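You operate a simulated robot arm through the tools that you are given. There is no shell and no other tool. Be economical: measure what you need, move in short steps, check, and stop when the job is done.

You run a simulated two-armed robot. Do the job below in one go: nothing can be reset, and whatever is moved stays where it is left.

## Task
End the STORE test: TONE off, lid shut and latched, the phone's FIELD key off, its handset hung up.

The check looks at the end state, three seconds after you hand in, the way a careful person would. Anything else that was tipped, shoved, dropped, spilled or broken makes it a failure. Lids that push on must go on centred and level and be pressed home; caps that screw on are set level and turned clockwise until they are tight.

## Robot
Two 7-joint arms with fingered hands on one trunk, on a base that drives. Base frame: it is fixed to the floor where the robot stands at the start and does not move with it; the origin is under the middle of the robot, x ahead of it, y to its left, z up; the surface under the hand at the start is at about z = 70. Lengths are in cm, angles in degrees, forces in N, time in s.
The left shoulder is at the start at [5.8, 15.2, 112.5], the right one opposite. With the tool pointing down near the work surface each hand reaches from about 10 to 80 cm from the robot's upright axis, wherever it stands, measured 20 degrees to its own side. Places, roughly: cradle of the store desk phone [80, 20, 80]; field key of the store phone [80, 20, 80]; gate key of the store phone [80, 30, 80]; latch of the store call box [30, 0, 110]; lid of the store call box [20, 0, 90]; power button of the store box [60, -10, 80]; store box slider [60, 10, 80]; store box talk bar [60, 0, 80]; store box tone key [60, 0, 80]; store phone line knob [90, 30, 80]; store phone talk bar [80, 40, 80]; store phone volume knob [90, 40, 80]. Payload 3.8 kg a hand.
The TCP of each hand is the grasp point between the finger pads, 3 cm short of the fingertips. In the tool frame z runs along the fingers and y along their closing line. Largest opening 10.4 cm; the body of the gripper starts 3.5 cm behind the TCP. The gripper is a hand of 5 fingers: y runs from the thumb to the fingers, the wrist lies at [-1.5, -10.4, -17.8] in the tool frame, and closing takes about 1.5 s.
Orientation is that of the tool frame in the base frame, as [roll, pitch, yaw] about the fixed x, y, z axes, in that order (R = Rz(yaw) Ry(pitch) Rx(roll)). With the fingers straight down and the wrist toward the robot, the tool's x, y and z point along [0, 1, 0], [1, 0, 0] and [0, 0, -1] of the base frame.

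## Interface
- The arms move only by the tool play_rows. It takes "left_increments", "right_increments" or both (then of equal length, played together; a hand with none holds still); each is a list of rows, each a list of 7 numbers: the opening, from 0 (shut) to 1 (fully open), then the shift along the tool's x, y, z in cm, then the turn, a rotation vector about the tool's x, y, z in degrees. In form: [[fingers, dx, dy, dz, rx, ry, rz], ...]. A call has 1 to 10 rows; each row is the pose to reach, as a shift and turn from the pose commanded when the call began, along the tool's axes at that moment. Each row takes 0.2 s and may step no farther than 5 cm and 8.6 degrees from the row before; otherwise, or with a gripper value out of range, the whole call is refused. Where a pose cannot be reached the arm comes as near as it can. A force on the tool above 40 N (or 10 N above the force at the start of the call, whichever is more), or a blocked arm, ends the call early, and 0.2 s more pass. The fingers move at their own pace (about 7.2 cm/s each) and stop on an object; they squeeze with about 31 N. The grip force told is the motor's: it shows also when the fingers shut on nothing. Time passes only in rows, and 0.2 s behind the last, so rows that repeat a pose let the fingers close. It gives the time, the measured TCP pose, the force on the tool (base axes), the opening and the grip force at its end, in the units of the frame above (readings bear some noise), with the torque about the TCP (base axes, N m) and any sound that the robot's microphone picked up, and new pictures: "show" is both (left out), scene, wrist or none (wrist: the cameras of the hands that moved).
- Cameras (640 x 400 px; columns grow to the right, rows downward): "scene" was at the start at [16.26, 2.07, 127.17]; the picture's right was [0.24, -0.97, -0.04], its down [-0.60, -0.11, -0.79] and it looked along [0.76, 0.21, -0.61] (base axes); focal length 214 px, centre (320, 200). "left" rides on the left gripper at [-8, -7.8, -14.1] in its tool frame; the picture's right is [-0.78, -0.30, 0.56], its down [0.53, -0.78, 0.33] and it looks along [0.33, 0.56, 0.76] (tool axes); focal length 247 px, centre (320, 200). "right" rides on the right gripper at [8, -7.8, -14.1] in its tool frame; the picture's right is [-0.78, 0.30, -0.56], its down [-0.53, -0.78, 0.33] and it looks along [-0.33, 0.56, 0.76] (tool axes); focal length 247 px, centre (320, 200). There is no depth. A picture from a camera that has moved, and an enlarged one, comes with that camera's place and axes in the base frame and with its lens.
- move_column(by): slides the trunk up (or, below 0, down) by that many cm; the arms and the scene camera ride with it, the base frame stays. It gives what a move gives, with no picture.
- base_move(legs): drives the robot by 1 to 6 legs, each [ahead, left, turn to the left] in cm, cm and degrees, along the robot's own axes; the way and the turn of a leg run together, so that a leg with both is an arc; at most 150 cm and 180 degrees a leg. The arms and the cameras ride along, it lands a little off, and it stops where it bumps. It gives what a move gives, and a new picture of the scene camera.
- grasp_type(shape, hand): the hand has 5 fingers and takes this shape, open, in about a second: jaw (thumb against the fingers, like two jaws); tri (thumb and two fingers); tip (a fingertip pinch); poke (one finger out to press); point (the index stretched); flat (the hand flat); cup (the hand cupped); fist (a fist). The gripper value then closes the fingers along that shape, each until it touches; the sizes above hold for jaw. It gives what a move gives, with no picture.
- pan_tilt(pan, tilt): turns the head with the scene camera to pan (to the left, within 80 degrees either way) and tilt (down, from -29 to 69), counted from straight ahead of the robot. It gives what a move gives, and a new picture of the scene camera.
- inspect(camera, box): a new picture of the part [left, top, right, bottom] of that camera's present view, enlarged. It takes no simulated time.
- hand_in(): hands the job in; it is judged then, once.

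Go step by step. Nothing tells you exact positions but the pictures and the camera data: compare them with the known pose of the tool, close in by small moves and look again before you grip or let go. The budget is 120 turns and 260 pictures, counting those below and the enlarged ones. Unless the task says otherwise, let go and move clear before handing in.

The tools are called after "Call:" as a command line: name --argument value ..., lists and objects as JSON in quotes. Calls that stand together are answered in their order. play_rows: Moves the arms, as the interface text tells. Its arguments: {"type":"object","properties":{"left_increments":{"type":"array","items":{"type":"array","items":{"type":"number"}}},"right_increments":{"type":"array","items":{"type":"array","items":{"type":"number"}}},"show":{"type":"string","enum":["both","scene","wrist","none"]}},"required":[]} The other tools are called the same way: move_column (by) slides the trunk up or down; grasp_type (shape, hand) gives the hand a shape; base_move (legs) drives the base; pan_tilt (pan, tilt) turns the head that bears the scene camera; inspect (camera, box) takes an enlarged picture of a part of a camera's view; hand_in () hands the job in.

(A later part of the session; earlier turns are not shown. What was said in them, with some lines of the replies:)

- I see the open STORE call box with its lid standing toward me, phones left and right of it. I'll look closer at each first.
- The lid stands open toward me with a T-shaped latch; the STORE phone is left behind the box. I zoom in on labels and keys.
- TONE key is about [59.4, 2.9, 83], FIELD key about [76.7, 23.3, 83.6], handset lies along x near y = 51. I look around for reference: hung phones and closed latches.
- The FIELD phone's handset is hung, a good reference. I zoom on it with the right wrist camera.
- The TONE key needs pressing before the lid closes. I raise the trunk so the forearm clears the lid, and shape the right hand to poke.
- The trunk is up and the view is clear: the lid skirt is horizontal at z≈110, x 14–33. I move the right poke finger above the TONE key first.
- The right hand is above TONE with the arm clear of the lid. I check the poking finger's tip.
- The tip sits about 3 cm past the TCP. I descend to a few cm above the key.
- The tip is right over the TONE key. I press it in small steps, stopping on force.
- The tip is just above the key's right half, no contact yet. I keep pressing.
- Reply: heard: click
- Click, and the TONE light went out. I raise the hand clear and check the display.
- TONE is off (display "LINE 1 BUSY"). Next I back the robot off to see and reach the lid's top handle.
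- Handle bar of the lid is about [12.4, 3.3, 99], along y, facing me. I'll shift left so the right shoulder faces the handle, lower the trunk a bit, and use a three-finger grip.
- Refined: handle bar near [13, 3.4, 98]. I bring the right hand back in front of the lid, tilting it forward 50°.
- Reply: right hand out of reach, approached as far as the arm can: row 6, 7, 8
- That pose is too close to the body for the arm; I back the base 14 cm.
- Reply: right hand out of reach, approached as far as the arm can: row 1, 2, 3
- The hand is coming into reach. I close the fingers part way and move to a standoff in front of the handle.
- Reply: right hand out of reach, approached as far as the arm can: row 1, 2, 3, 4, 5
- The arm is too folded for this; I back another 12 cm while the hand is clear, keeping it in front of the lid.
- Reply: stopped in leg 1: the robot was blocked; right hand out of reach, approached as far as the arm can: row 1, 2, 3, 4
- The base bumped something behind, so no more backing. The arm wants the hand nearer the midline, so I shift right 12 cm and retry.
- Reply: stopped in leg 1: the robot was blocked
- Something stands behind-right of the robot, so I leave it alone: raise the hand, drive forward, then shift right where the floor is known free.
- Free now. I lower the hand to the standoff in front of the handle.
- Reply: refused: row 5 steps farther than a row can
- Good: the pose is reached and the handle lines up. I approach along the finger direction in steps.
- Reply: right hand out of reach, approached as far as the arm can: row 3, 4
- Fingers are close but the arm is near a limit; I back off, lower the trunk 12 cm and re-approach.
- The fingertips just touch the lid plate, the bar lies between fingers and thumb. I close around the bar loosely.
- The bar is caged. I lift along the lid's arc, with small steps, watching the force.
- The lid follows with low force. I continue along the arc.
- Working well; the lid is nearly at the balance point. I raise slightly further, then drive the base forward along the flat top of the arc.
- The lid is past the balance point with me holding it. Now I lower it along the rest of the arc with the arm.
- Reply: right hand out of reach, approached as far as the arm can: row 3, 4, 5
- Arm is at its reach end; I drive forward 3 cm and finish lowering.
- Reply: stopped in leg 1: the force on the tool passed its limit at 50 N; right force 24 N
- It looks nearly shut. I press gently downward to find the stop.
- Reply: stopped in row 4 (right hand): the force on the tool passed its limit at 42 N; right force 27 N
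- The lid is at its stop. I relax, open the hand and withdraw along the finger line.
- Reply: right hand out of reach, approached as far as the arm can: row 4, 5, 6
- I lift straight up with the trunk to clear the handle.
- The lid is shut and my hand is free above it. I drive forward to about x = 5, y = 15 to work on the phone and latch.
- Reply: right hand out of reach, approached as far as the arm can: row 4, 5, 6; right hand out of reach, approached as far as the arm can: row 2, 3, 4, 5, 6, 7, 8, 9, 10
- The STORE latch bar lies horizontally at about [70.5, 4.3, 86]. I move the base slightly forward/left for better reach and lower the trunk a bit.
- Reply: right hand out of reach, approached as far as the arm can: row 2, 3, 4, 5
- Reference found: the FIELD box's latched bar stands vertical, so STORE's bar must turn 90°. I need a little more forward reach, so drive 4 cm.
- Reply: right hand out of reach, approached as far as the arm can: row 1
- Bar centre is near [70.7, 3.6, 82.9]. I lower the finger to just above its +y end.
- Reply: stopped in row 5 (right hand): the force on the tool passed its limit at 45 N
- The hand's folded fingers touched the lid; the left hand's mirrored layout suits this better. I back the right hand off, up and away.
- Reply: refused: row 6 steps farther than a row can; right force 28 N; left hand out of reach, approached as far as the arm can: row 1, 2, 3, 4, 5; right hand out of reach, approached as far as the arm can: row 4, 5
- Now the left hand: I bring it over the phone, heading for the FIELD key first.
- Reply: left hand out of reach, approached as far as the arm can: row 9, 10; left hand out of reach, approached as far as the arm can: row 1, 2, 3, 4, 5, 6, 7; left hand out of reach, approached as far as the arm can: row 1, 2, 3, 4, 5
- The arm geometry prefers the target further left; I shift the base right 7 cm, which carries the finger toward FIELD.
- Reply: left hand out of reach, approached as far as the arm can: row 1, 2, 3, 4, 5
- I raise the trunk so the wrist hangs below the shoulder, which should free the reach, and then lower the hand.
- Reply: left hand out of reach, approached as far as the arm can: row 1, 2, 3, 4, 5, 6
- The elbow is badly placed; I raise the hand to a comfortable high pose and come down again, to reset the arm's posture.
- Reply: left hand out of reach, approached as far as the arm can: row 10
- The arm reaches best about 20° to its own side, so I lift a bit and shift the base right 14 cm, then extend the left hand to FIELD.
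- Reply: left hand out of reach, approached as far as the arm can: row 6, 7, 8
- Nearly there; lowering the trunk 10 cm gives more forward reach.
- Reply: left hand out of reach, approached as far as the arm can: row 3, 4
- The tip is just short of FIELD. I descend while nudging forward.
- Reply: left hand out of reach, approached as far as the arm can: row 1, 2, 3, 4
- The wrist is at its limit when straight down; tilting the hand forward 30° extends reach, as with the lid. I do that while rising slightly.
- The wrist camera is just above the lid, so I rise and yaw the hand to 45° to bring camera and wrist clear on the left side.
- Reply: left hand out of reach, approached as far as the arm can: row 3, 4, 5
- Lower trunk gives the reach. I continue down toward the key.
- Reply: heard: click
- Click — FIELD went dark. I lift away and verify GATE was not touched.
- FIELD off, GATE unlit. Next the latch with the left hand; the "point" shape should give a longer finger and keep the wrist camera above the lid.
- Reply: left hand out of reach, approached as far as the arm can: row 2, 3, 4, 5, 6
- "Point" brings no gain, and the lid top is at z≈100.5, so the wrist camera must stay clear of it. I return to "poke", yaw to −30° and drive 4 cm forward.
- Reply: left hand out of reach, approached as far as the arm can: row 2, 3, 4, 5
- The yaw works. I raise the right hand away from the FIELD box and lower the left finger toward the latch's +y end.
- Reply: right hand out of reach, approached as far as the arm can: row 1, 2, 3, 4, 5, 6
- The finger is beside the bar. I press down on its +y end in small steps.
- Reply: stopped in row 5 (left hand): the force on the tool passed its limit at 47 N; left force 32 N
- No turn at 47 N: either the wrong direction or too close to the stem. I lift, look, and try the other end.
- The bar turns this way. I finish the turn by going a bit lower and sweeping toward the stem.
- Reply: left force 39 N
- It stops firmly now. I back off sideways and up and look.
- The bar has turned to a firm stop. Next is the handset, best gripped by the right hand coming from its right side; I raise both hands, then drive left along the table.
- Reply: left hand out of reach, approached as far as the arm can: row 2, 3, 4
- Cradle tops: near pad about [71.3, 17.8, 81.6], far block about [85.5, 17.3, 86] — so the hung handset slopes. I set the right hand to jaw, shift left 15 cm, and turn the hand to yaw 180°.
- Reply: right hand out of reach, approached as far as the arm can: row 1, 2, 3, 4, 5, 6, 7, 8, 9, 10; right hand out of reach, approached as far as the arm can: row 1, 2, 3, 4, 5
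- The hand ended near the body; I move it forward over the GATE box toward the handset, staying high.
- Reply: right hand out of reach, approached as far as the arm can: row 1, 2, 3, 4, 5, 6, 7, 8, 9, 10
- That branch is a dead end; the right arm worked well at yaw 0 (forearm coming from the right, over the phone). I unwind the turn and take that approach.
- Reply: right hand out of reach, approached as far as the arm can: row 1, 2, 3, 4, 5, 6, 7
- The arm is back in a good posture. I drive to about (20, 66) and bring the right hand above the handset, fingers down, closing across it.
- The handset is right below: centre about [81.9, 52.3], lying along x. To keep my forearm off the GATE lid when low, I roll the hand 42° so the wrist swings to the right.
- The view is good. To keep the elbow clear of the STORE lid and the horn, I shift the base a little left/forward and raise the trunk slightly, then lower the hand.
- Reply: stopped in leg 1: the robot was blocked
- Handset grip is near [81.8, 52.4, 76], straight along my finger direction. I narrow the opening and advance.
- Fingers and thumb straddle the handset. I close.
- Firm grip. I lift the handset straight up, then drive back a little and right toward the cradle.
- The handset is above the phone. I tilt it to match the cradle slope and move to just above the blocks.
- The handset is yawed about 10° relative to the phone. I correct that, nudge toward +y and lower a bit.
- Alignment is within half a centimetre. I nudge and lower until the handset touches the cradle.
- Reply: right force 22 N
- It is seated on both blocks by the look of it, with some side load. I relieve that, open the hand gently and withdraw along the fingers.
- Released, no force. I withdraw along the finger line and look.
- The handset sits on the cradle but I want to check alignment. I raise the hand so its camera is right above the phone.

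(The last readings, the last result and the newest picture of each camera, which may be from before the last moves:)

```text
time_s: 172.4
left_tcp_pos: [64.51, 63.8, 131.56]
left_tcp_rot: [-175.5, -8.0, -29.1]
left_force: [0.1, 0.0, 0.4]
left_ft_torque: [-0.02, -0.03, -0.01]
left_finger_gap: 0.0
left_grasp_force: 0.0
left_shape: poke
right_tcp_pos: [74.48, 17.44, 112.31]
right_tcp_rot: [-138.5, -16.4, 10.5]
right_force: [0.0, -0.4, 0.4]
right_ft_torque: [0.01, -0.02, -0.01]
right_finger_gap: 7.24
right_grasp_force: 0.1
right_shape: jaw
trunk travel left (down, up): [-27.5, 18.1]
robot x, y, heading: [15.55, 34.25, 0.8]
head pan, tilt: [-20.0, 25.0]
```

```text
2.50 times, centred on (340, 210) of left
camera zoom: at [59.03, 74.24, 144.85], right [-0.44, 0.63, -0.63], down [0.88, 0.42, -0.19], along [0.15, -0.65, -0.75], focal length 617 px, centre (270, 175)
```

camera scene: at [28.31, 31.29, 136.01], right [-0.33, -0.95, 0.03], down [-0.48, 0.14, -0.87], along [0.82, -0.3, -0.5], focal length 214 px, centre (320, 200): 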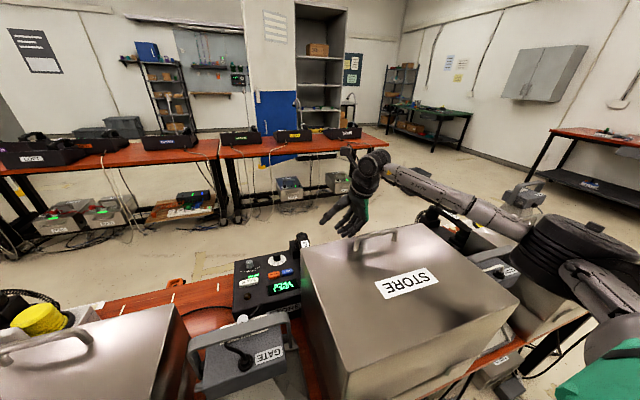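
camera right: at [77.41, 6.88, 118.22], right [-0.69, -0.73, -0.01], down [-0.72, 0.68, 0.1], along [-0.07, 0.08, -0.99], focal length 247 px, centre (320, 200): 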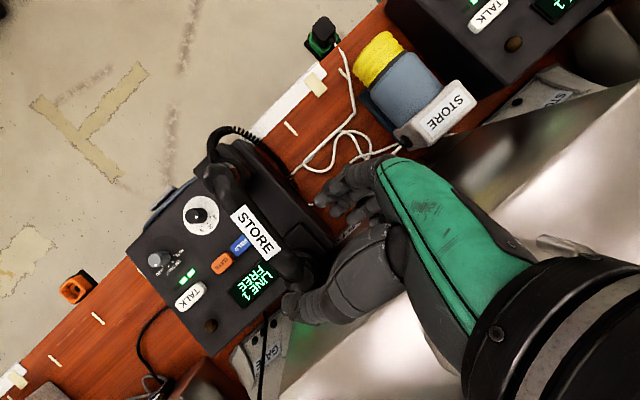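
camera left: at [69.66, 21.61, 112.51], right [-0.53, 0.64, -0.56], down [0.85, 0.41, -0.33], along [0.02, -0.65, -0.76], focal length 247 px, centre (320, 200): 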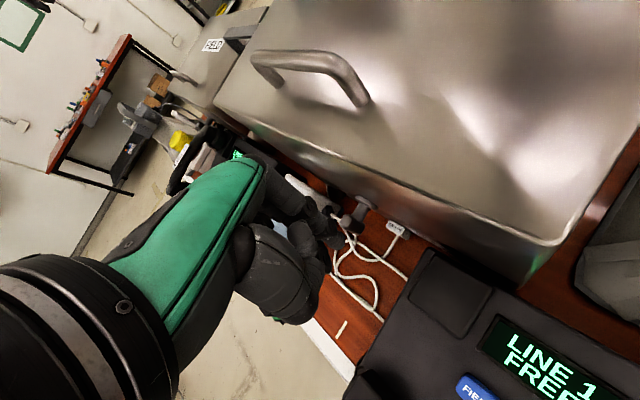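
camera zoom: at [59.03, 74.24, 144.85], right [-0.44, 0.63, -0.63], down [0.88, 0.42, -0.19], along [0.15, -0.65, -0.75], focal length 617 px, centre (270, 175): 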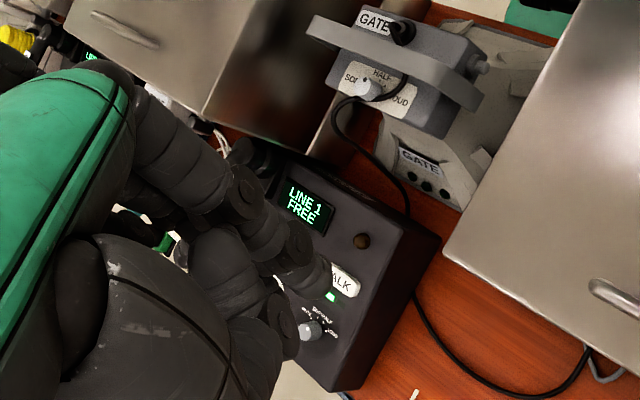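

Call:
inspect --camera "right" --box '[250, 105, 350, 185]'

Call:
inspect --camera "right" --box '[310, 160, 420, 250]'

```text
5.00 times, centred on (300, 145) of right
camera zoom: at [78.24, 14.51, 129.62], right [-0.69, -0.73, -0.01], down [-0.72, 0.68, 0.11], along [-0.07, 0.08, -0.99], focal length 1235 px, centre (420, 475)
```

zoom: 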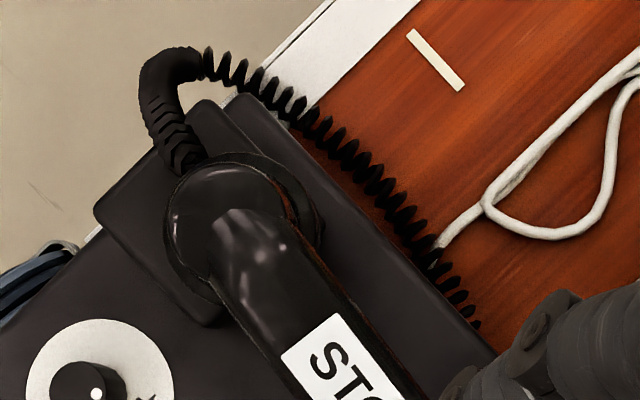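

```text
4.44 times, centred on (365, 205) of right
camera zoom: at [78.24, 14.51, 129.62], right [-0.69, -0.73, -0.01], down [-0.72, 0.68, 0.11], along [-0.07, 0.08, -0.99], focal length 1098 px, centre (120, 178)
```

zoom: 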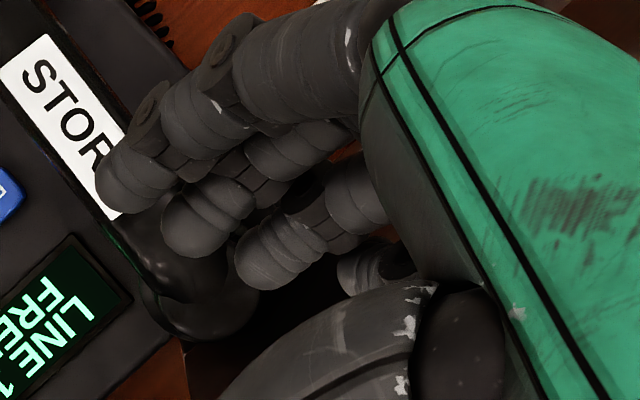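

The handset sits about 1 cm too near (and the earlier side force said the same), so I re-grip and shift it. First I retrace to the grip pose.

Call:
play_rows --right_increments '[[0.7, -1, 3, -2, 0, 0, 0], [0.7, -2.6, 7.4, -3.2, 0, 0, 0], [0.7, -3.8, 10, -0.4, 0, 0, 0], [0.7, -5, 12.5, 2.5, 0, 0, 0], [0.7, -4.5, 14.2, 5.5, 0, 0, 0], [0.7, -4, 15.5, 8.5, 0, 0, 0], [0.65, -4, 15.5, 11.5, 0, 0, 0], [0.65, -4, 15.5, 14, 0, 0, 0], [0.6, -4, 15.5, 15.5, 0, 0, 0], [0.6, -4, 15.5, 16.3, 0, 0, 0]]' --show "none"

Call:
play_rows --right_increments '[[0.4, 0, 0, 0, 0, 0, 0], [0.2, 0, 0, 0, 0, 0, 0], [0, 0, 0, 0, 0, 0, 0], [0, 0, 0, 0, 0, 0, 0], [0, 0, 0, 0, 0, 0, 0], [0, 0, 0, 0, 0, 0, 0]]' --show "none"

Call:
inspect --camera "right" --box '[180, 80, 400, 280]'

```text
time_s: 174.6
left_tcp_pos: [64.44, 63.94, 131.55]
left_tcp_rot: [-175.8, -8.0, -29.1]
left_force: [0.0, -0.1, -0.3]
left_ft_torque: [-0.04, 0.01, 0.03]
left_finger_gap: 0.01
left_grasp_force: 0.0
left_shape: poke
right_tcp_pos: [76.73, 17.2, 89.54]
right_tcp_rot: [-138.3, -16.4, 10.5]
right_force: [-0.4, -0.1, 0.2]
right_ft_torque: [-0.02, 0.03, -0.02]
right_finger_gap: 6.29
right_grasp_force: 0.0
right_shape: jaw
trunk travel left (down, up): [-27.5, 18.1]
robot x, y, heading: [15.57, 33.98, 0.9]
head pan, tilt: [-20.0, 25.0]
```

```text
time_s: 176.0
left_tcp_pos: [64.47, 63.75, 131.58]
left_tcp_rot: [-175.7, -8.0, -29.0]
left_force: [-0.1, -0.3, -0.3]
left_ft_torque: [-0.02, -0.01, -0.03]
left_finger_gap: 0.0
left_grasp_force: 0.0
left_shape: poke
right_tcp_pos: [76.69, 17.32, 89.68]
right_tcp_rot: [-138.4, -16.6, 10.4]
right_force: [0.7, 3.1, 7.0]
right_ft_torque: [0.5, 0.05, -0.01]
right_finger_gap: 2.99
right_grasp_force: 30.9
right_shape: jaw
trunk travel left (down, up): [-27.5, 18.1]
robot x, y, heading: [15.79, 34.2, 0.8]
head pan, tilt: [-20.0, 25.0]
```

```text
2.00 times, centred on (290, 180) of right
camera zoom: at [80.41, 14.37, 106.95], right [-0.69, -0.73, -0.01], down [-0.73, 0.68, 0.1], along [-0.07, 0.08, -0.99], focal length 494 px, centre (380, 240)
```

zoom: 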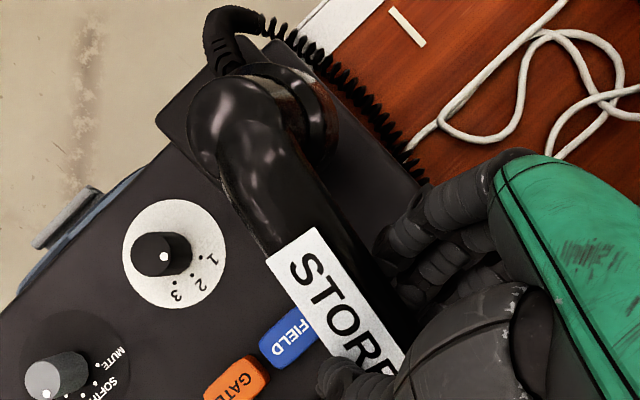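

Gripped. I lift 2 cm, shift +x 1.1 cm, yaw +7°, and set it down again.

Call:
play_rows --right_increments '[[0, 0.3, -0.6, -0.7, 0, 0, 0], [0, 0.56, -1.28, -1.43, 0, 0, 0], [0, 1.1, -1.1, -1.35, 1, -2.2, -2.5], [0, 1.62, -0.99, -1.27, 2, -4.5, -5], [0, 1.62, -0.99, -1.27, 2, -4.5, -5]]' --show "none"

Call:
inspect --camera "right" --box '[180, 80, 400, 280]'

```text
time_s: 177.2
left_tcp_pos: [64.48, 63.82, 131.58]
left_tcp_rot: [-175.6, -8.0, -29.1]
left_force: [-0.2, -0.5, -0.4]
left_ft_torque: [-0.01, -0.06, 0.0]
left_finger_gap: 0.0
left_grasp_force: 0.0
left_shape: poke
right_tcp_pos: [77.8, 17.29, 91.47]
right_tcp_rot: [-138.3, -16.2, 17.6]
right_force: [0.4, -0.6, -2.4]
right_ft_torque: [-0.03, 0.06, 0.04]
right_finger_gap: 2.75
right_grasp_force: 30.9
right_shape: jaw
trunk travel left (down, up): [-27.5, 18.1]
robot x, y, heading: [15.74, 34.34, 0.7]
head pan, tilt: [-20.0, 25.0]
```

```text
2.00 times, centred on (290, 180) of right
camera zoom: at [81.92, 14.8, 108.78], right [-0.59, -0.81, -0.01], down [-0.8, 0.59, 0.11], along [-0.08, 0.07, -0.99], focal length 494 px, centre (380, 240)
```

zoom: 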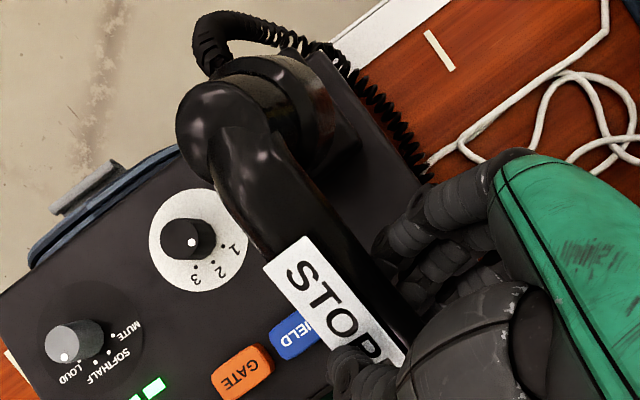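

The handset is rolled about 20° in my grip; I correct that roll before lowering.

Call:
play_rows --right_increments '[[0, 0, 0, 0, 6.4, 1.4, -1.3], [0, 0, 0, 0, 12.8, 2.9, -2.7], [0, 0, 0, 0, 19.1, 4.3, -4], [0, 0, 0, 0, 19.1, 4.3, -4]]' --show "none"

Call:
inspect --camera "right" --box '[180, 80, 400, 280]'

Call:
inspect --camera "scene" --box '[250, 180, 350, 290]'

```text
time_s: 178.2
left_tcp_pos: [64.6, 63.82, 131.6]
left_tcp_rot: [-175.7, -7.9, -29.1]
left_force: [-0.4, 0.2, -1.1]
left_ft_torque: [-0.02, 0.0, -0.01]
left_finger_gap: 0.01
left_grasp_force: 0.0
left_shape: poke
right_tcp_pos: [77.99, 17.37, 91.34]
right_tcp_rot: [-118.8, -22.1, 16.6]
right_force: [-0.4, 0.7, -2.9]
right_ft_torque: [-0.07, 0.06, -0.01]
right_finger_gap: 2.78
right_grasp_force: 30.7
right_shape: jaw
trunk travel left (down, up): [-27.5, 18.1]
robot x, y, heading: [15.51, 34.42, 1.0]
head pan, tilt: [-20.0, 25.0]
```

```text
2.00 times, centred on (290, 180) of right
camera zoom: at [82.44, 9.78, 107.05], right [-0.51, -0.81, -0.28], down [-0.85, 0.44, 0.28], along [-0.1, 0.39, -0.92], focal length 494 px, centre (380, 240)
```

zoom: 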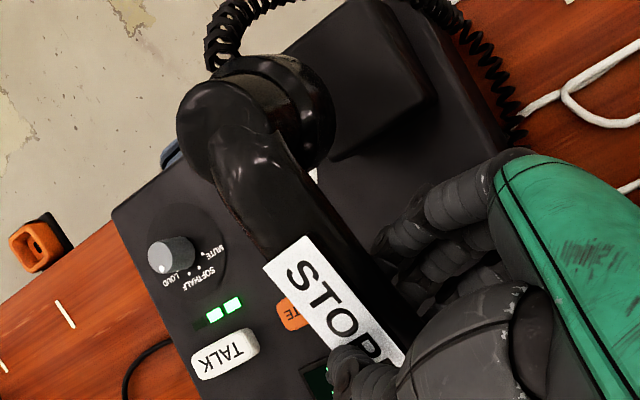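

```text
3.64 times, centred on (300, 235) of scene
camera zoom: at [28.42, 31.3, 136.0], right [-0.33, -0.95, 0.03], down [-0.48, 0.14, -0.87], along [0.82, -0.3, -0.5], focal length 780 px, centre (393, 73)
```

zoom: 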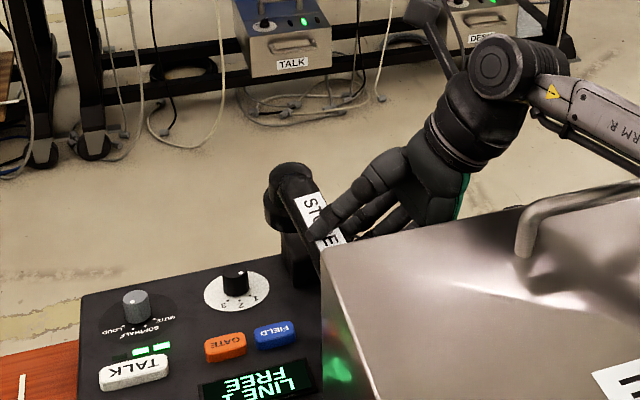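

The far end is now slightly too far toward +y; I trim yaw by −6°, shift −0.5 cm, and lower until contact.

Call:
play_rows --right_increments '[[0, -0.1, 0.2, -0.2, -1.2, 2.4, 1.4], [0, -0.3, 0.6, -0.2, -2.3, 4.9, 2.7], [0, -0.51, 1.0, 0, -2.3, 4.9, 2.7], [0, -0.66, 1.33, 0.18, -2.3, 4.9, 2.7], [0, -0.81, 1.65, 0.36, -2.3, 4.9, 2.7]]' --show "none"

Call:
inspect --camera "scene" --box '[250, 180, 350, 290]'

Call:
inspect --camera "right" --box '[180, 60, 420, 280]'

```text
time_s: 179.4
left_tcp_pos: [64.58, 63.91, 131.66]
left_tcp_rot: [-175.6, -8.1, -29.1]
left_force: [1.1, 0.5, 0.2]
left_ft_torque: [-0.01, 0.02, -0.03]
left_finger_gap: 0.0
left_grasp_force: 0.1
left_shape: poke
right_tcp_pos: [78.1, 16.94, 90.05]
right_tcp_rot: [-119.0, -22.5, 10.6]
right_force: [0.6, 0.1, -1.7]
right_ft_torque: [-0.07, 0.0, 0.0]
right_finger_gap: 2.78
right_grasp_force: 30.6
right_shape: jaw
trunk travel left (down, up): [-27.5, 18.1]
robot x, y, heading: [15.56, 34.36, 1.0]
head pan, tilt: [-20.0, 25.0]
```

```text
3.64 times, centred on (300, 235) of scene
camera zoom: at [28.37, 31.35, 136.05], right [-0.33, -0.95, 0.03], down [-0.48, 0.14, -0.87], along [0.82, -0.3, -0.5], focal length 780 px, centre (393, 73)
```

zoom: 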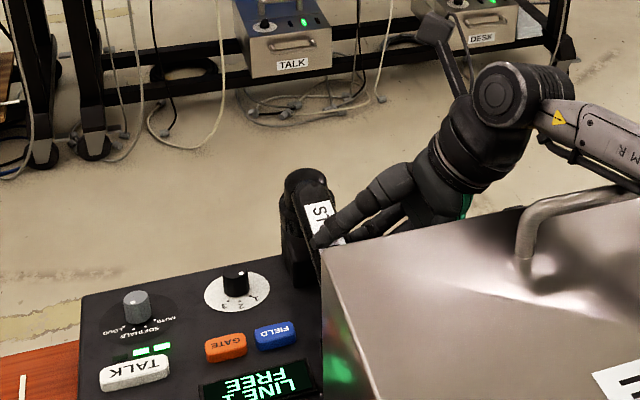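

```text
1.82 times, centred on (300, 170) of right
camera zoom: at [81.69, 8.84, 105.72], right [-0.59, -0.75, -0.29], down [-0.8, 0.53, 0.27], along [-0.05, 0.39, -0.92], focal length 449 px, centre (356, 254)
```

zoom: 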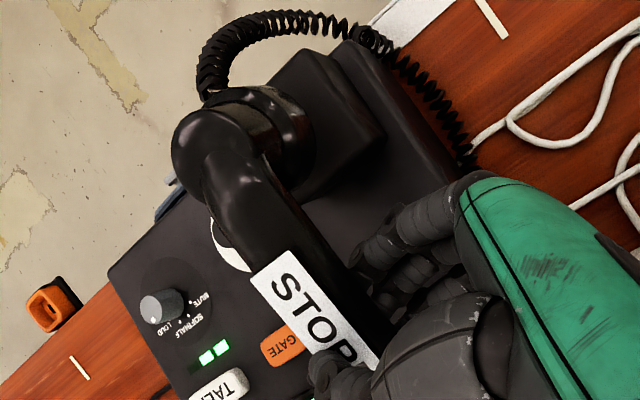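

Far cup is over its block. A final small nudge, then down until contact.

Call:
play_rows --right_increments '[[0, -0.3, 0.4, -0.05, 0, 0, 0], [0, -0.57, 0.77, -0.09, 0, 0, 0], [0, -0.72, 1.1, 0.09, 0, 0, 0], [0, -0.88, 1.42, 0.27, 0, 0, 0]]' --show "none"

Call:
inspect --camera "right" --box '[180, 60, 420, 280]'

```text
time_s: 180.4
left_tcp_pos: [64.41, 64.44, 131.52]
left_tcp_rot: [-175.9, -8.1, -29.0]
left_force: [-0.3, -0.1, 0.2]
left_ft_torque: [-0.03, 0.02, -0.02]
left_finger_gap: 0.0
left_grasp_force: 0.0
left_shape: poke
right_tcp_pos: [78.52, 16.72, 90.15]
right_tcp_rot: [-119.1, -23.9, 10.4]
right_force: [0.5, 0.0, -2.8]
right_ft_torque: [-0.02, 0.01, -0.01]
right_finger_gap: 2.74
right_grasp_force: 30.6
right_shape: jaw
trunk travel left (down, up): [-27.5, 18.1]
robot x, y, heading: [15.64, 34.57, 0.8]
head pan, tilt: [-20.0, 25.0]
```

```text
1.82 times, centred on (300, 170) of right
camera zoom: at [81.75, 8.62, 105.87], right [-0.59, -0.75, -0.3], down [-0.81, 0.53, 0.25], along [-0.03, 0.4, -0.92], focal length 449 px, centre (356, 254)
```

zoom: 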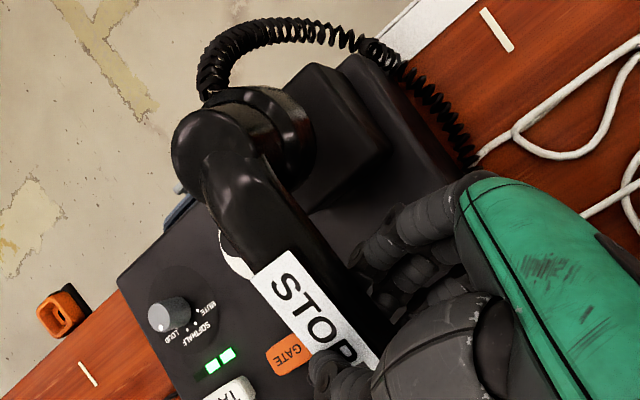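

The tool force is nil but the arm stopped: my forearm is probably resting on the STORE lid handle. I raise, lift the trunk 7 cm so the elbow clears, and lower again.

Call:
play_rows --right_increments '[[0, 0.38, -0.8, -0.45, 0, 0, 0], [0, 0.95, -2.0, -1.1, 0, 0, 0]]' --show "none"

Call:
move_column --by 7

Call:
play_rows --right_increments '[[0, -0.77, 1.62, 0.89, 0, 0, 0], [0, -1.53, 3.24, 1.78, 0, 0, 0], [0, -2.3, 4.87, 2.68, 0, 0, 0], [0, -2.3, 4.87, 2.68, 0, 0, 0]]' --show "scene"

Call:
inspect --camera "right" --box '[180, 60, 420, 280]'

```text
time_s: 181.0
left_tcp_pos: [64.52, 63.89, 131.42]
left_tcp_rot: [-175.7, -7.9, -29.2]
left_force: [-0.5, 0.1, 0.2]
left_ft_torque: [0.01, -0.04, -0.02]
left_finger_gap: 0.0
left_grasp_force: 0.0
left_shape: poke
right_tcp_pos: [77.34, 16.33, 89.89]
right_tcp_rot: [-119.1, -21.7, 10.5]
right_force: [0.3, 0.3, -1.8]
right_ft_torque: [-0.08, 0.07, -0.02]
right_finger_gap: 2.75
right_grasp_force: 30.8
right_shape: jaw
trunk travel left (down, up): [-27.5, 18.1]
robot x, y, heading: [15.43, 34.48, 1.1]
head pan, tilt: [-20.0, 25.0]
```

```text
time_s: 182.1
left_tcp_pos: [62.81, 63.85, 140.51]
left_tcp_rot: [-174.4, -10.2, -29.1]
left_force: [0.1, 0.6, -0.5]
left_ft_torque: [0.0, 0.07, 0.0]
left_finger_gap: 0.02
left_grasp_force: 0.1
left_shape: poke
right_tcp_pos: [77.79, 16.37, 97.43]
right_tcp_rot: [-119.1, -22.2, 10.5]
right_force: [-0.5, 1.4, -3.0]
right_ft_torque: [-0.03, 0.03, 0.0]
right_finger_gap: 2.76
right_grasp_force: 30.8
right_shape: jaw
trunk travel left (down, up): [-34.5, 11.1]
robot x, y, heading: [15.84, 34.62, 1.1]
head pan, tilt: [-20.0, 25.0]
```

```text
time_s: 183.1
left_tcp_pos: [62.83, 63.74, 140.55]
left_tcp_rot: [-174.4, -10.1, -29.2]
left_force: [0.2, 0.3, 0.2]
left_ft_torque: [0.04, -0.06, 0.02]
left_finger_gap: 0.01
left_grasp_force: 0.0
left_shape: poke
right_tcp_pos: [77.49, 16.26, 91.53]
right_tcp_rot: [-119.0, -22.2, 10.7]
right_force: [0.3, -0.4, -2.5]
right_ft_torque: [-0.01, 0.04, 0.02]
right_finger_gap: 2.76
right_grasp_force: 30.8
right_shape: jaw
trunk travel left (down, up): [-34.5, 11.1]
robot x, y, heading: [15.49, 34.1, 0.9]
head pan, tilt: [-20.0, 25.0]
camera scene: at [26.0, 31.25, 143.76], right [-0.33, -0.95, 0.01], down [-0.43, 0.14, -0.89], along [0.84, -0.3, -0.45], focal length 214 px, centre (320, 200)
```

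scene: 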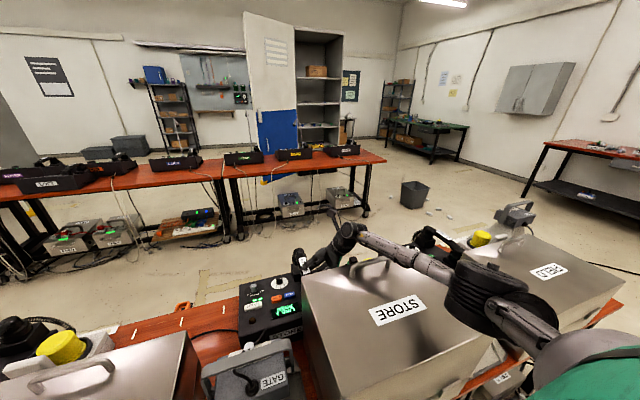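

```text
1.82 times, centred on (300, 170) of right
camera zoom: at [81.32, 8.3, 107.2], right [-0.59, -0.75, -0.28], down [-0.8, 0.53, 0.28], along [-0.06, 0.39, -0.92], focal length 449 px, centre (356, 254)
```

zoom: 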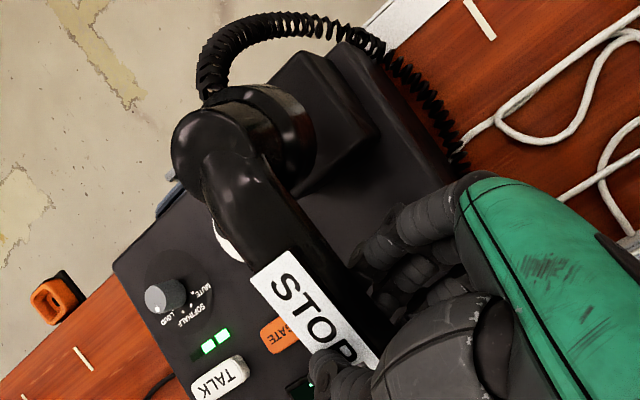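

Clear now. I lower in fine steps to contact.

Call:
play_rows --right_increments '[[0, -0.3, 0.4, 0, 0, 0, 0], [0, -0.56, 0.73, 0, 0, 0, 0], [0, -0.71, 1.05, 0.18, 0, 0, 0], [0, -0.86, 1.38, 0.36, 0, 0, 0], [0, -1.0, 1.62, 0.5, 0, 0, 0], [0, -1.0, 1.62, 0.5, 0, 0, 0]]' --show "none"

Call:
inspect --camera "right" --box '[180, 60, 420, 280]'

Call:
inspect --camera "scene" --box '[250, 220, 350, 320]'

```text
time_s: 184.5
left_tcp_pos: [62.84, 63.84, 140.56]
left_tcp_rot: [-174.5, -10.2, -29.1]
left_force: [0.8, -0.1, -0.2]
left_ft_torque: [-0.03, 0.03, -0.03]
left_finger_gap: 0.03
left_grasp_force: 0.1
left_shape: poke
right_tcp_pos: [77.33, 15.94, 89.56]
right_tcp_rot: [-119.0, -22.1, 10.6]
right_force: [0.8, -0.6, -1.6]
right_ft_torque: [-0.01, 0.14, -0.02]
right_finger_gap: 2.75
right_grasp_force: 31.3
right_shape: jaw
trunk travel left (down, up): [-34.5, 11.1]
robot x, y, heading: [15.35, 34.42, 1.3]
head pan, tilt: [-20.0, 25.0]
```

```text
1.82 times, centred on (300, 170) of right
camera zoom: at [81.02, 7.95, 105.2], right [-0.6, -0.75, -0.28], down [-0.8, 0.53, 0.28], along [-0.06, 0.39, -0.92], focal length 449 px, centre (356, 254)
```

zoom: 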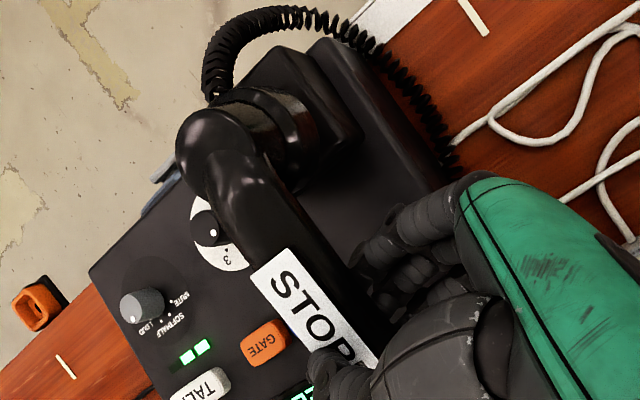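

```text
4.00 times, centred on (300, 270) of scene
camera zoom: at [26.01, 31.25, 143.76], right [-0.33, -0.95, 0.01], down [-0.43, 0.14, -0.89], along [0.84, -0.3, -0.45], focal length 858 px, centre (400, -80)
```

zoom: 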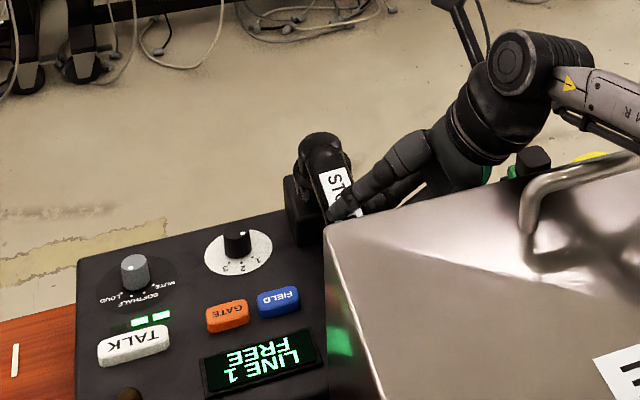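

The cup is centred on its block and nearly touching. I lower the last millimetres and release.

Call:
play_rows --right_increments '[[0, -0.12, 0.25, 0.13, 0, 0, 0], [0, -0.23, 0.49, 0.27, 0, 0, 0], [0, -0.31, 0.65, 0.36, 0, 0, 0], [0.15, -0.31, 0.65, 0.36, 0, 0, 0], [0.3, -0.31, 0.65, 0.36, 0, 0, 0], [0.45, -0.31, 0.65, 0.36, 0, 0, 0], [0.6, -0.31, 0.65, 0.36, 0, 0, 0], [0.6, -0.31, 0.65, 0.36, 0, 0, 0]]' --show "none"

Call:
inspect --camera "right" --box '[180, 60, 420, 280]'

```text
time_s: 186.3
left_tcp_pos: [62.85, 63.77, 140.69]
left_tcp_rot: [-174.4, -10.1, -29.3]
left_force: [1.0, 0.3, -0.5]
left_ft_torque: [0.02, -0.01, 0.02]
left_finger_gap: 0.02
left_grasp_force: 0.1
left_shape: poke
right_tcp_pos: [77.37, 15.89, 88.62]
right_tcp_rot: [-119.0, -22.2, 10.6]
right_force: [-0.3, 0.6, -0.8]
right_ft_torque: [-0.01, -0.01, 0.02]
right_finger_gap: 6.18
right_grasp_force: 0.0
right_shape: jaw
trunk travel left (down, up): [-34.5, 11.1]
robot x, y, heading: [15.56, 34.37, 0.9]
head pan, tilt: [-20.0, 25.0]
```

```text
1.82 times, centred on (300, 170) of right
camera zoom: at [81.08, 7.88, 104.39], right [-0.59, -0.75, -0.28], down [-0.8, 0.53, 0.28], along [-0.06, 0.39, -0.92], focal length 449 px, centre (356, 254)
```

zoom: 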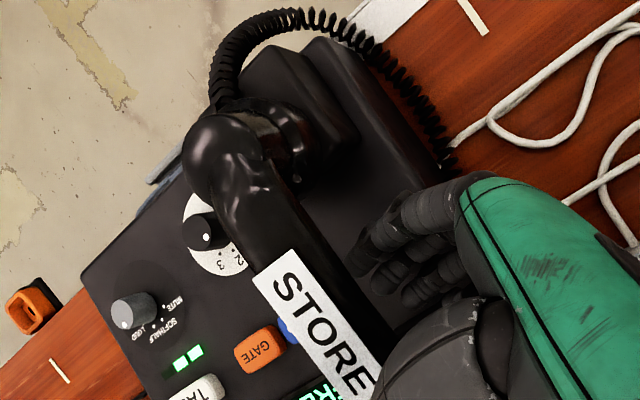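

Released. I withdraw along the fingers, then up, and look.

Call:
play_rows --right_increments '[[0.65, 0, 0, -1, 0, 0, 0], [0.65, 0, 0, -3, 0, 0, 0], [0.65, 0, -0.3, -6, 0, 0, 0], [0.65, 0.2, -0.8, -9, 0, 0, 0], [0.65, 1, -2.5, -12, 0, 0, 0], [0.65, 2.2, -5.5, -14, 0, 0, 0], [0.65, 3.5, -9, -16, 0, 0, 0], [0.65, 5, -12.5, -17.5, 0, 0, 0]]' --show "none"

Call:
inspect --camera "right" --box '[120, 100, 360, 300]'

Call:
inspect --camera "scene" --box '[240, 220, 360, 320]'

```text
time_s: 188.1
left_tcp_pos: [62.73, 63.78, 140.58]
left_tcp_rot: [-174.4, -10.2, -29.2]
left_force: [-0.3, 0.6, 0.1]
left_ft_torque: [0.02, 0.03, 0.0]
left_finger_gap: 0.01
left_grasp_force: 0.1
left_shape: poke
right_tcp_pos: [76.28, 6.23, 108.77]
right_tcp_rot: [-119.0, -22.1, 10.6]
right_force: [-0.1, 1.0, -0.8]
right_ft_torque: [0.01, 0.0, -0.03]
right_finger_gap: 6.71
right_grasp_force: 0.0
right_shape: jaw
trunk travel left (down, up): [-34.5, 11.1]
robot x, y, heading: [15.26, 34.12, 1.1]
head pan, tilt: [-20.0, 25.0]
```

```text
2.00 times, centred on (240, 200) of right
camera zoom: at [79.96, -1.72, 124.38], right [-0.59, -0.75, -0.28], down [-0.8, 0.53, 0.28], along [-0.06, 0.39, -0.92], focal length 494 px, centre (480, 200)
```

zoom: 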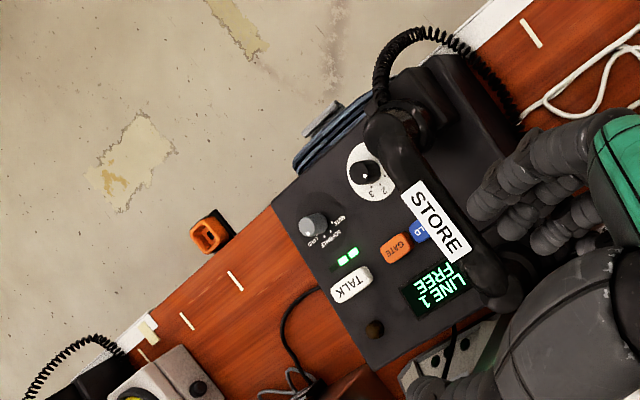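

```text
4.00 times, centred on (300, 270) of scene
camera zoom: at [25.94, 31.3, 143.76], right [-0.33, -0.95, 0.01], down [-0.43, 0.14, -0.89], along [0.84, -0.3, -0.45], focal length 858 px, centre (400, -80)
```

zoom: 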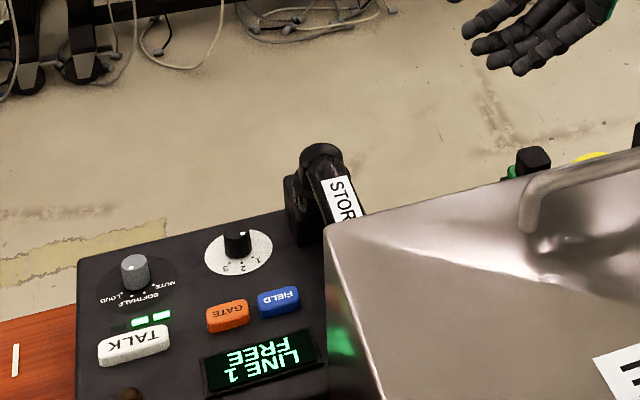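

Call:
inspect --camera "right" --box '[270, 105, 400, 260]'

```text
2.58 times, centred on (335, 182) of right
camera zoom: at [79.96, -1.72, 124.38], right [-0.59, -0.75, -0.28], down [-0.8, 0.53, 0.28], along [-0.06, 0.39, -0.92], focal length 637 px, centre (281, 245)
```

zoom: 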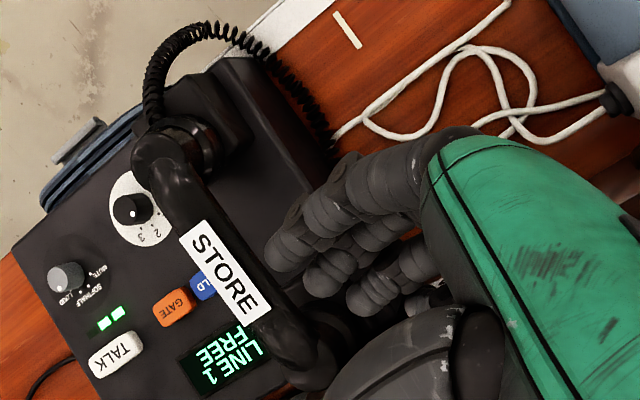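

The handset rests on both supports. One overhead check before finishing.

Call:
play_rows --right_increments '[[0.65, 2.5, -4.2, 0, 0, 0, 0], [0.65, 3.6, -7, 3, 0, 0, 0], [0.65, 4.4, -9, 6.5, 0, 0, 0], [0.65, 5, -10.5, 9.5, -8, 0, 0], [0.65, 5, -10.5, 9.5, -16, 0, 0], [0.65, 5, -10.5, 9.5, -20, 0, 0]]' --show "none"

Call:
inspect --camera "right" --box '[200, 60, 400, 260]'

Call:
inspect --camera "right" --box '[100, 20, 500, 270]'

```text
time_s: 189.5
left_tcp_pos: [62.82, 63.8, 140.52]
left_tcp_rot: [-174.4, -10.1, -29.2]
left_force: [0.0, -0.6, -0.5]
left_ft_torque: [0.0, 0.02, -0.03]
left_finger_gap: 0.01
left_grasp_force: 0.1
left_shape: poke
right_tcp_pos: [76.89, 19.99, 114.62]
right_tcp_rot: [-139.0, -22.2, 10.5]
right_force: [-0.1, 0.2, -0.1]
right_ft_torque: [0.01, -0.02, -0.03]
right_finger_gap: 6.72
right_grasp_force: 0.1
right_shape: jaw
trunk travel left (down, up): [-34.5, 11.1]
robot x, y, heading: [15.6, 34.37, 0.7]
head pan, tilt: [-20.0, 25.0]
```

```text
2.00 times, centred on (300, 160) of right
camera zoom: at [78.89, 16.91, 132.19], right [-0.68, -0.73, -0.08], down [-0.73, 0.68, 0.04], along [0.03, 0.09, -1.0], focal length 494 px, centre (360, 280)
```

zoom: 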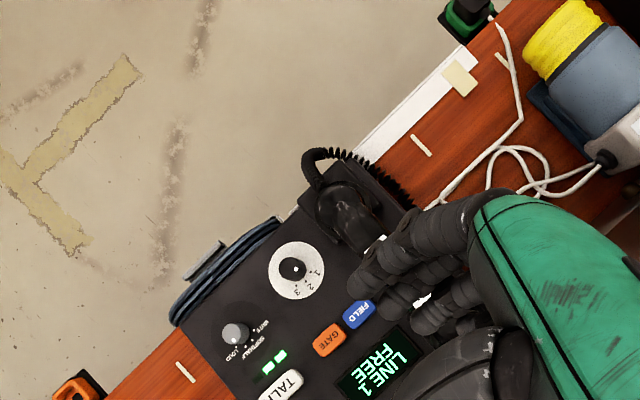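

```text
1.60 times, centred on (300, 145) of right
camera zoom: at [78.89, 16.91, 132.19], right [-0.68, -0.73, -0.08], down [-0.73, 0.68, 0.04], along [0.03, 0.09, -1.0], focal length 395 px, centre (352, 288)
```

zoom: 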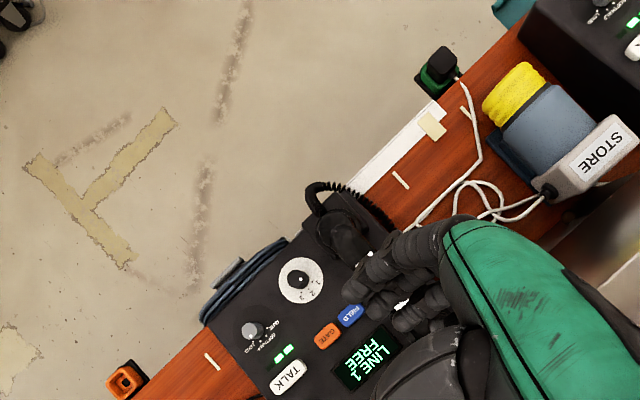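

Call:
inspect --camera "right" --box '[270, 120, 340, 190]'

```text
5.71 times, centred on (305, 155) of right
camera zoom: at [78.89, 16.91, 132.19], right [-0.68, -0.73, -0.08], down [-0.73, 0.68, 0.04], along [0.03, 0.09, -1.0], focal length 1411 px, centre (406, 457)
5 turns are left
```

zoom: 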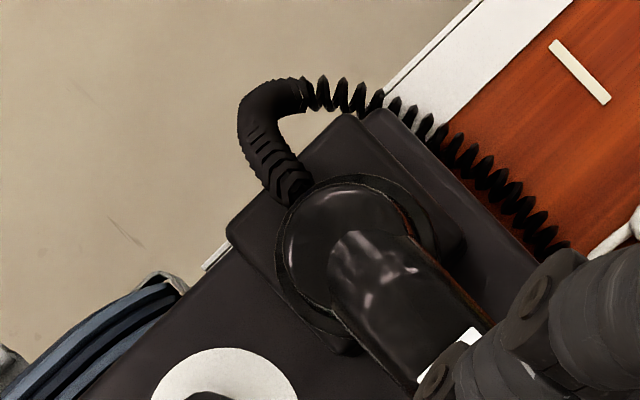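

The cup is centred on its block and the axis is aligned. I raise the hand and back off.

Call:
play_rows --right_increments '[[0.65, 1.2, -2, -2, 0, 0, 0], [0.65, 2.4, -4, -4, 0, 0, 0], [0.65, 3.6, -6.2, -6, 0, 0, 0], [0.65, 4.5, -7.8, -7.5, 0, 0, 0]]' --show "none"

Call:
base_move --legs '[[-14, 0, 0]]'

Call:
inspect --camera "scene" --box '[200, 190, 480, 390]'

```text
time_s: 190.5
left_tcp_pos: [62.76, 63.77, 140.6]
left_tcp_rot: [-174.5, -10.1, -29.3]
left_force: [0.3, -0.6, -0.7]
left_ft_torque: [0.0, 0.01, 0.01]
left_finger_gap: 0.0
left_grasp_force: 0.0
left_shape: poke
right_tcp_pos: [76.99, 21.4, 126.43]
right_tcp_rot: [-139.0, -22.3, 10.4]
right_force: [-0.9, -0.2, 0.2]
right_ft_torque: [0.03, 0.0, 0.02]
right_finger_gap: 6.73
right_grasp_force: 0.0
right_shape: jaw
trunk travel left (down, up): [-34.5, 11.1]
robot x, y, heading: [15.33, 34.53, 1.0]
head pan, tilt: [-20.0, 25.0]
```

```text
time_s: 191.8
left_tcp_pos: [48.62, 63.61, 140.39]
left_tcp_rot: [-174.4, -10.0, -28.9]
left_force: [1.2, 0.5, -0.4]
left_ft_torque: [-0.03, 0.0, 0.01]
left_finger_gap: 0.01
left_grasp_force: 0.1
left_shape: poke
right_tcp_pos: [62.75, 21.26, 126.17]
right_tcp_rot: [-139.0, -22.0, 10.8]
right_force: [0.2, 0.8, -0.4]
right_ft_torque: [0.01, 0.02, 0.04]
right_finger_gap: 6.72
right_grasp_force: 0.1
right_shape: jaw
trunk travel left (down, up): [-34.5, 11.1]
robot x, y, heading: [1.18, 34.37, 1.1]
head pan, tilt: [-20.0, 25.0]
camera scene: at [11.85, 31.05, 143.72], right [-0.32, -0.95, 0.01], down [-0.43, 0.14, -0.89], along [0.84, -0.29, -0.45], focal length 214 px, centre (320, 200)
```

scene: 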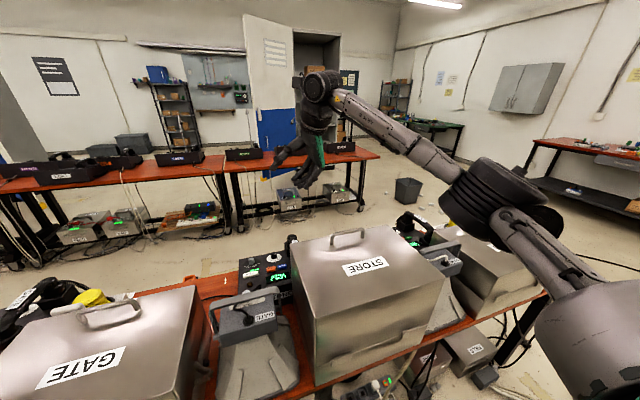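

```text
2.00 times, centred on (340, 290) of scene
camera zoom: at [11.85, 31.05, 143.72], right [-0.32, -0.95, 0.01], down [-0.43, 0.14, -0.89], along [0.84, -0.29, -0.45], focal length 429 px, centre (280, 20)
4 turns are left
```

zoom: 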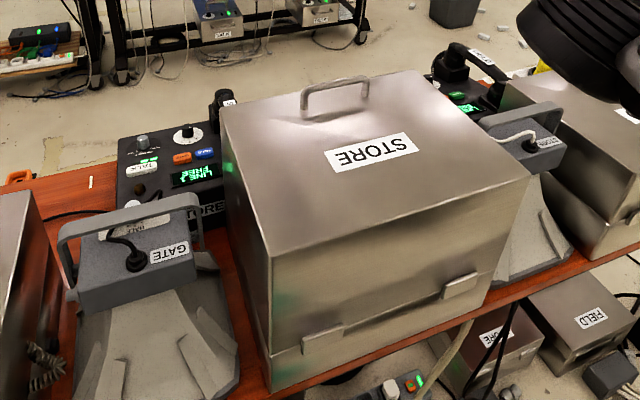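

The lid is shut flush, the phone and handset are in place, and both hands are clear. I hand the job in.

Call:
hand_in

```text
The job is handed in.
```

I ended the STORE test and handed it in: TONE and FIELD are off, the lid is shut with its latch turned, and the handset is back on its cradle.

- **TONE:** the key clicked and its light went out; the box display then read "LINE 1 BUSY".
- **Lid:** it is closed to its stop and looks flush.
- **Latch:** the bar is turned to a firm stop and stands upright, like the one on the closed FIELD box. I heard no click and did not tug the lid to prove it holds.
- **FIELD key:** it clicked and its light went out. GATE still looks untouched.
- **Handset:** my first placement was about 1 cm off, so I gripped it again and reset it. From overhead, the far cup is centred on its block. The phone display read "LINE 1 FREE" both before and after, so I judged this by sight only.

**Contacts:** the base stopped against something out of view behind it early on, and was blocked again at the bench later. One hand pressed the lid with about 45 N, and my forearm probably rested on the lid handle for a moment. I saw nothing moved, but I could not check behind the robot.
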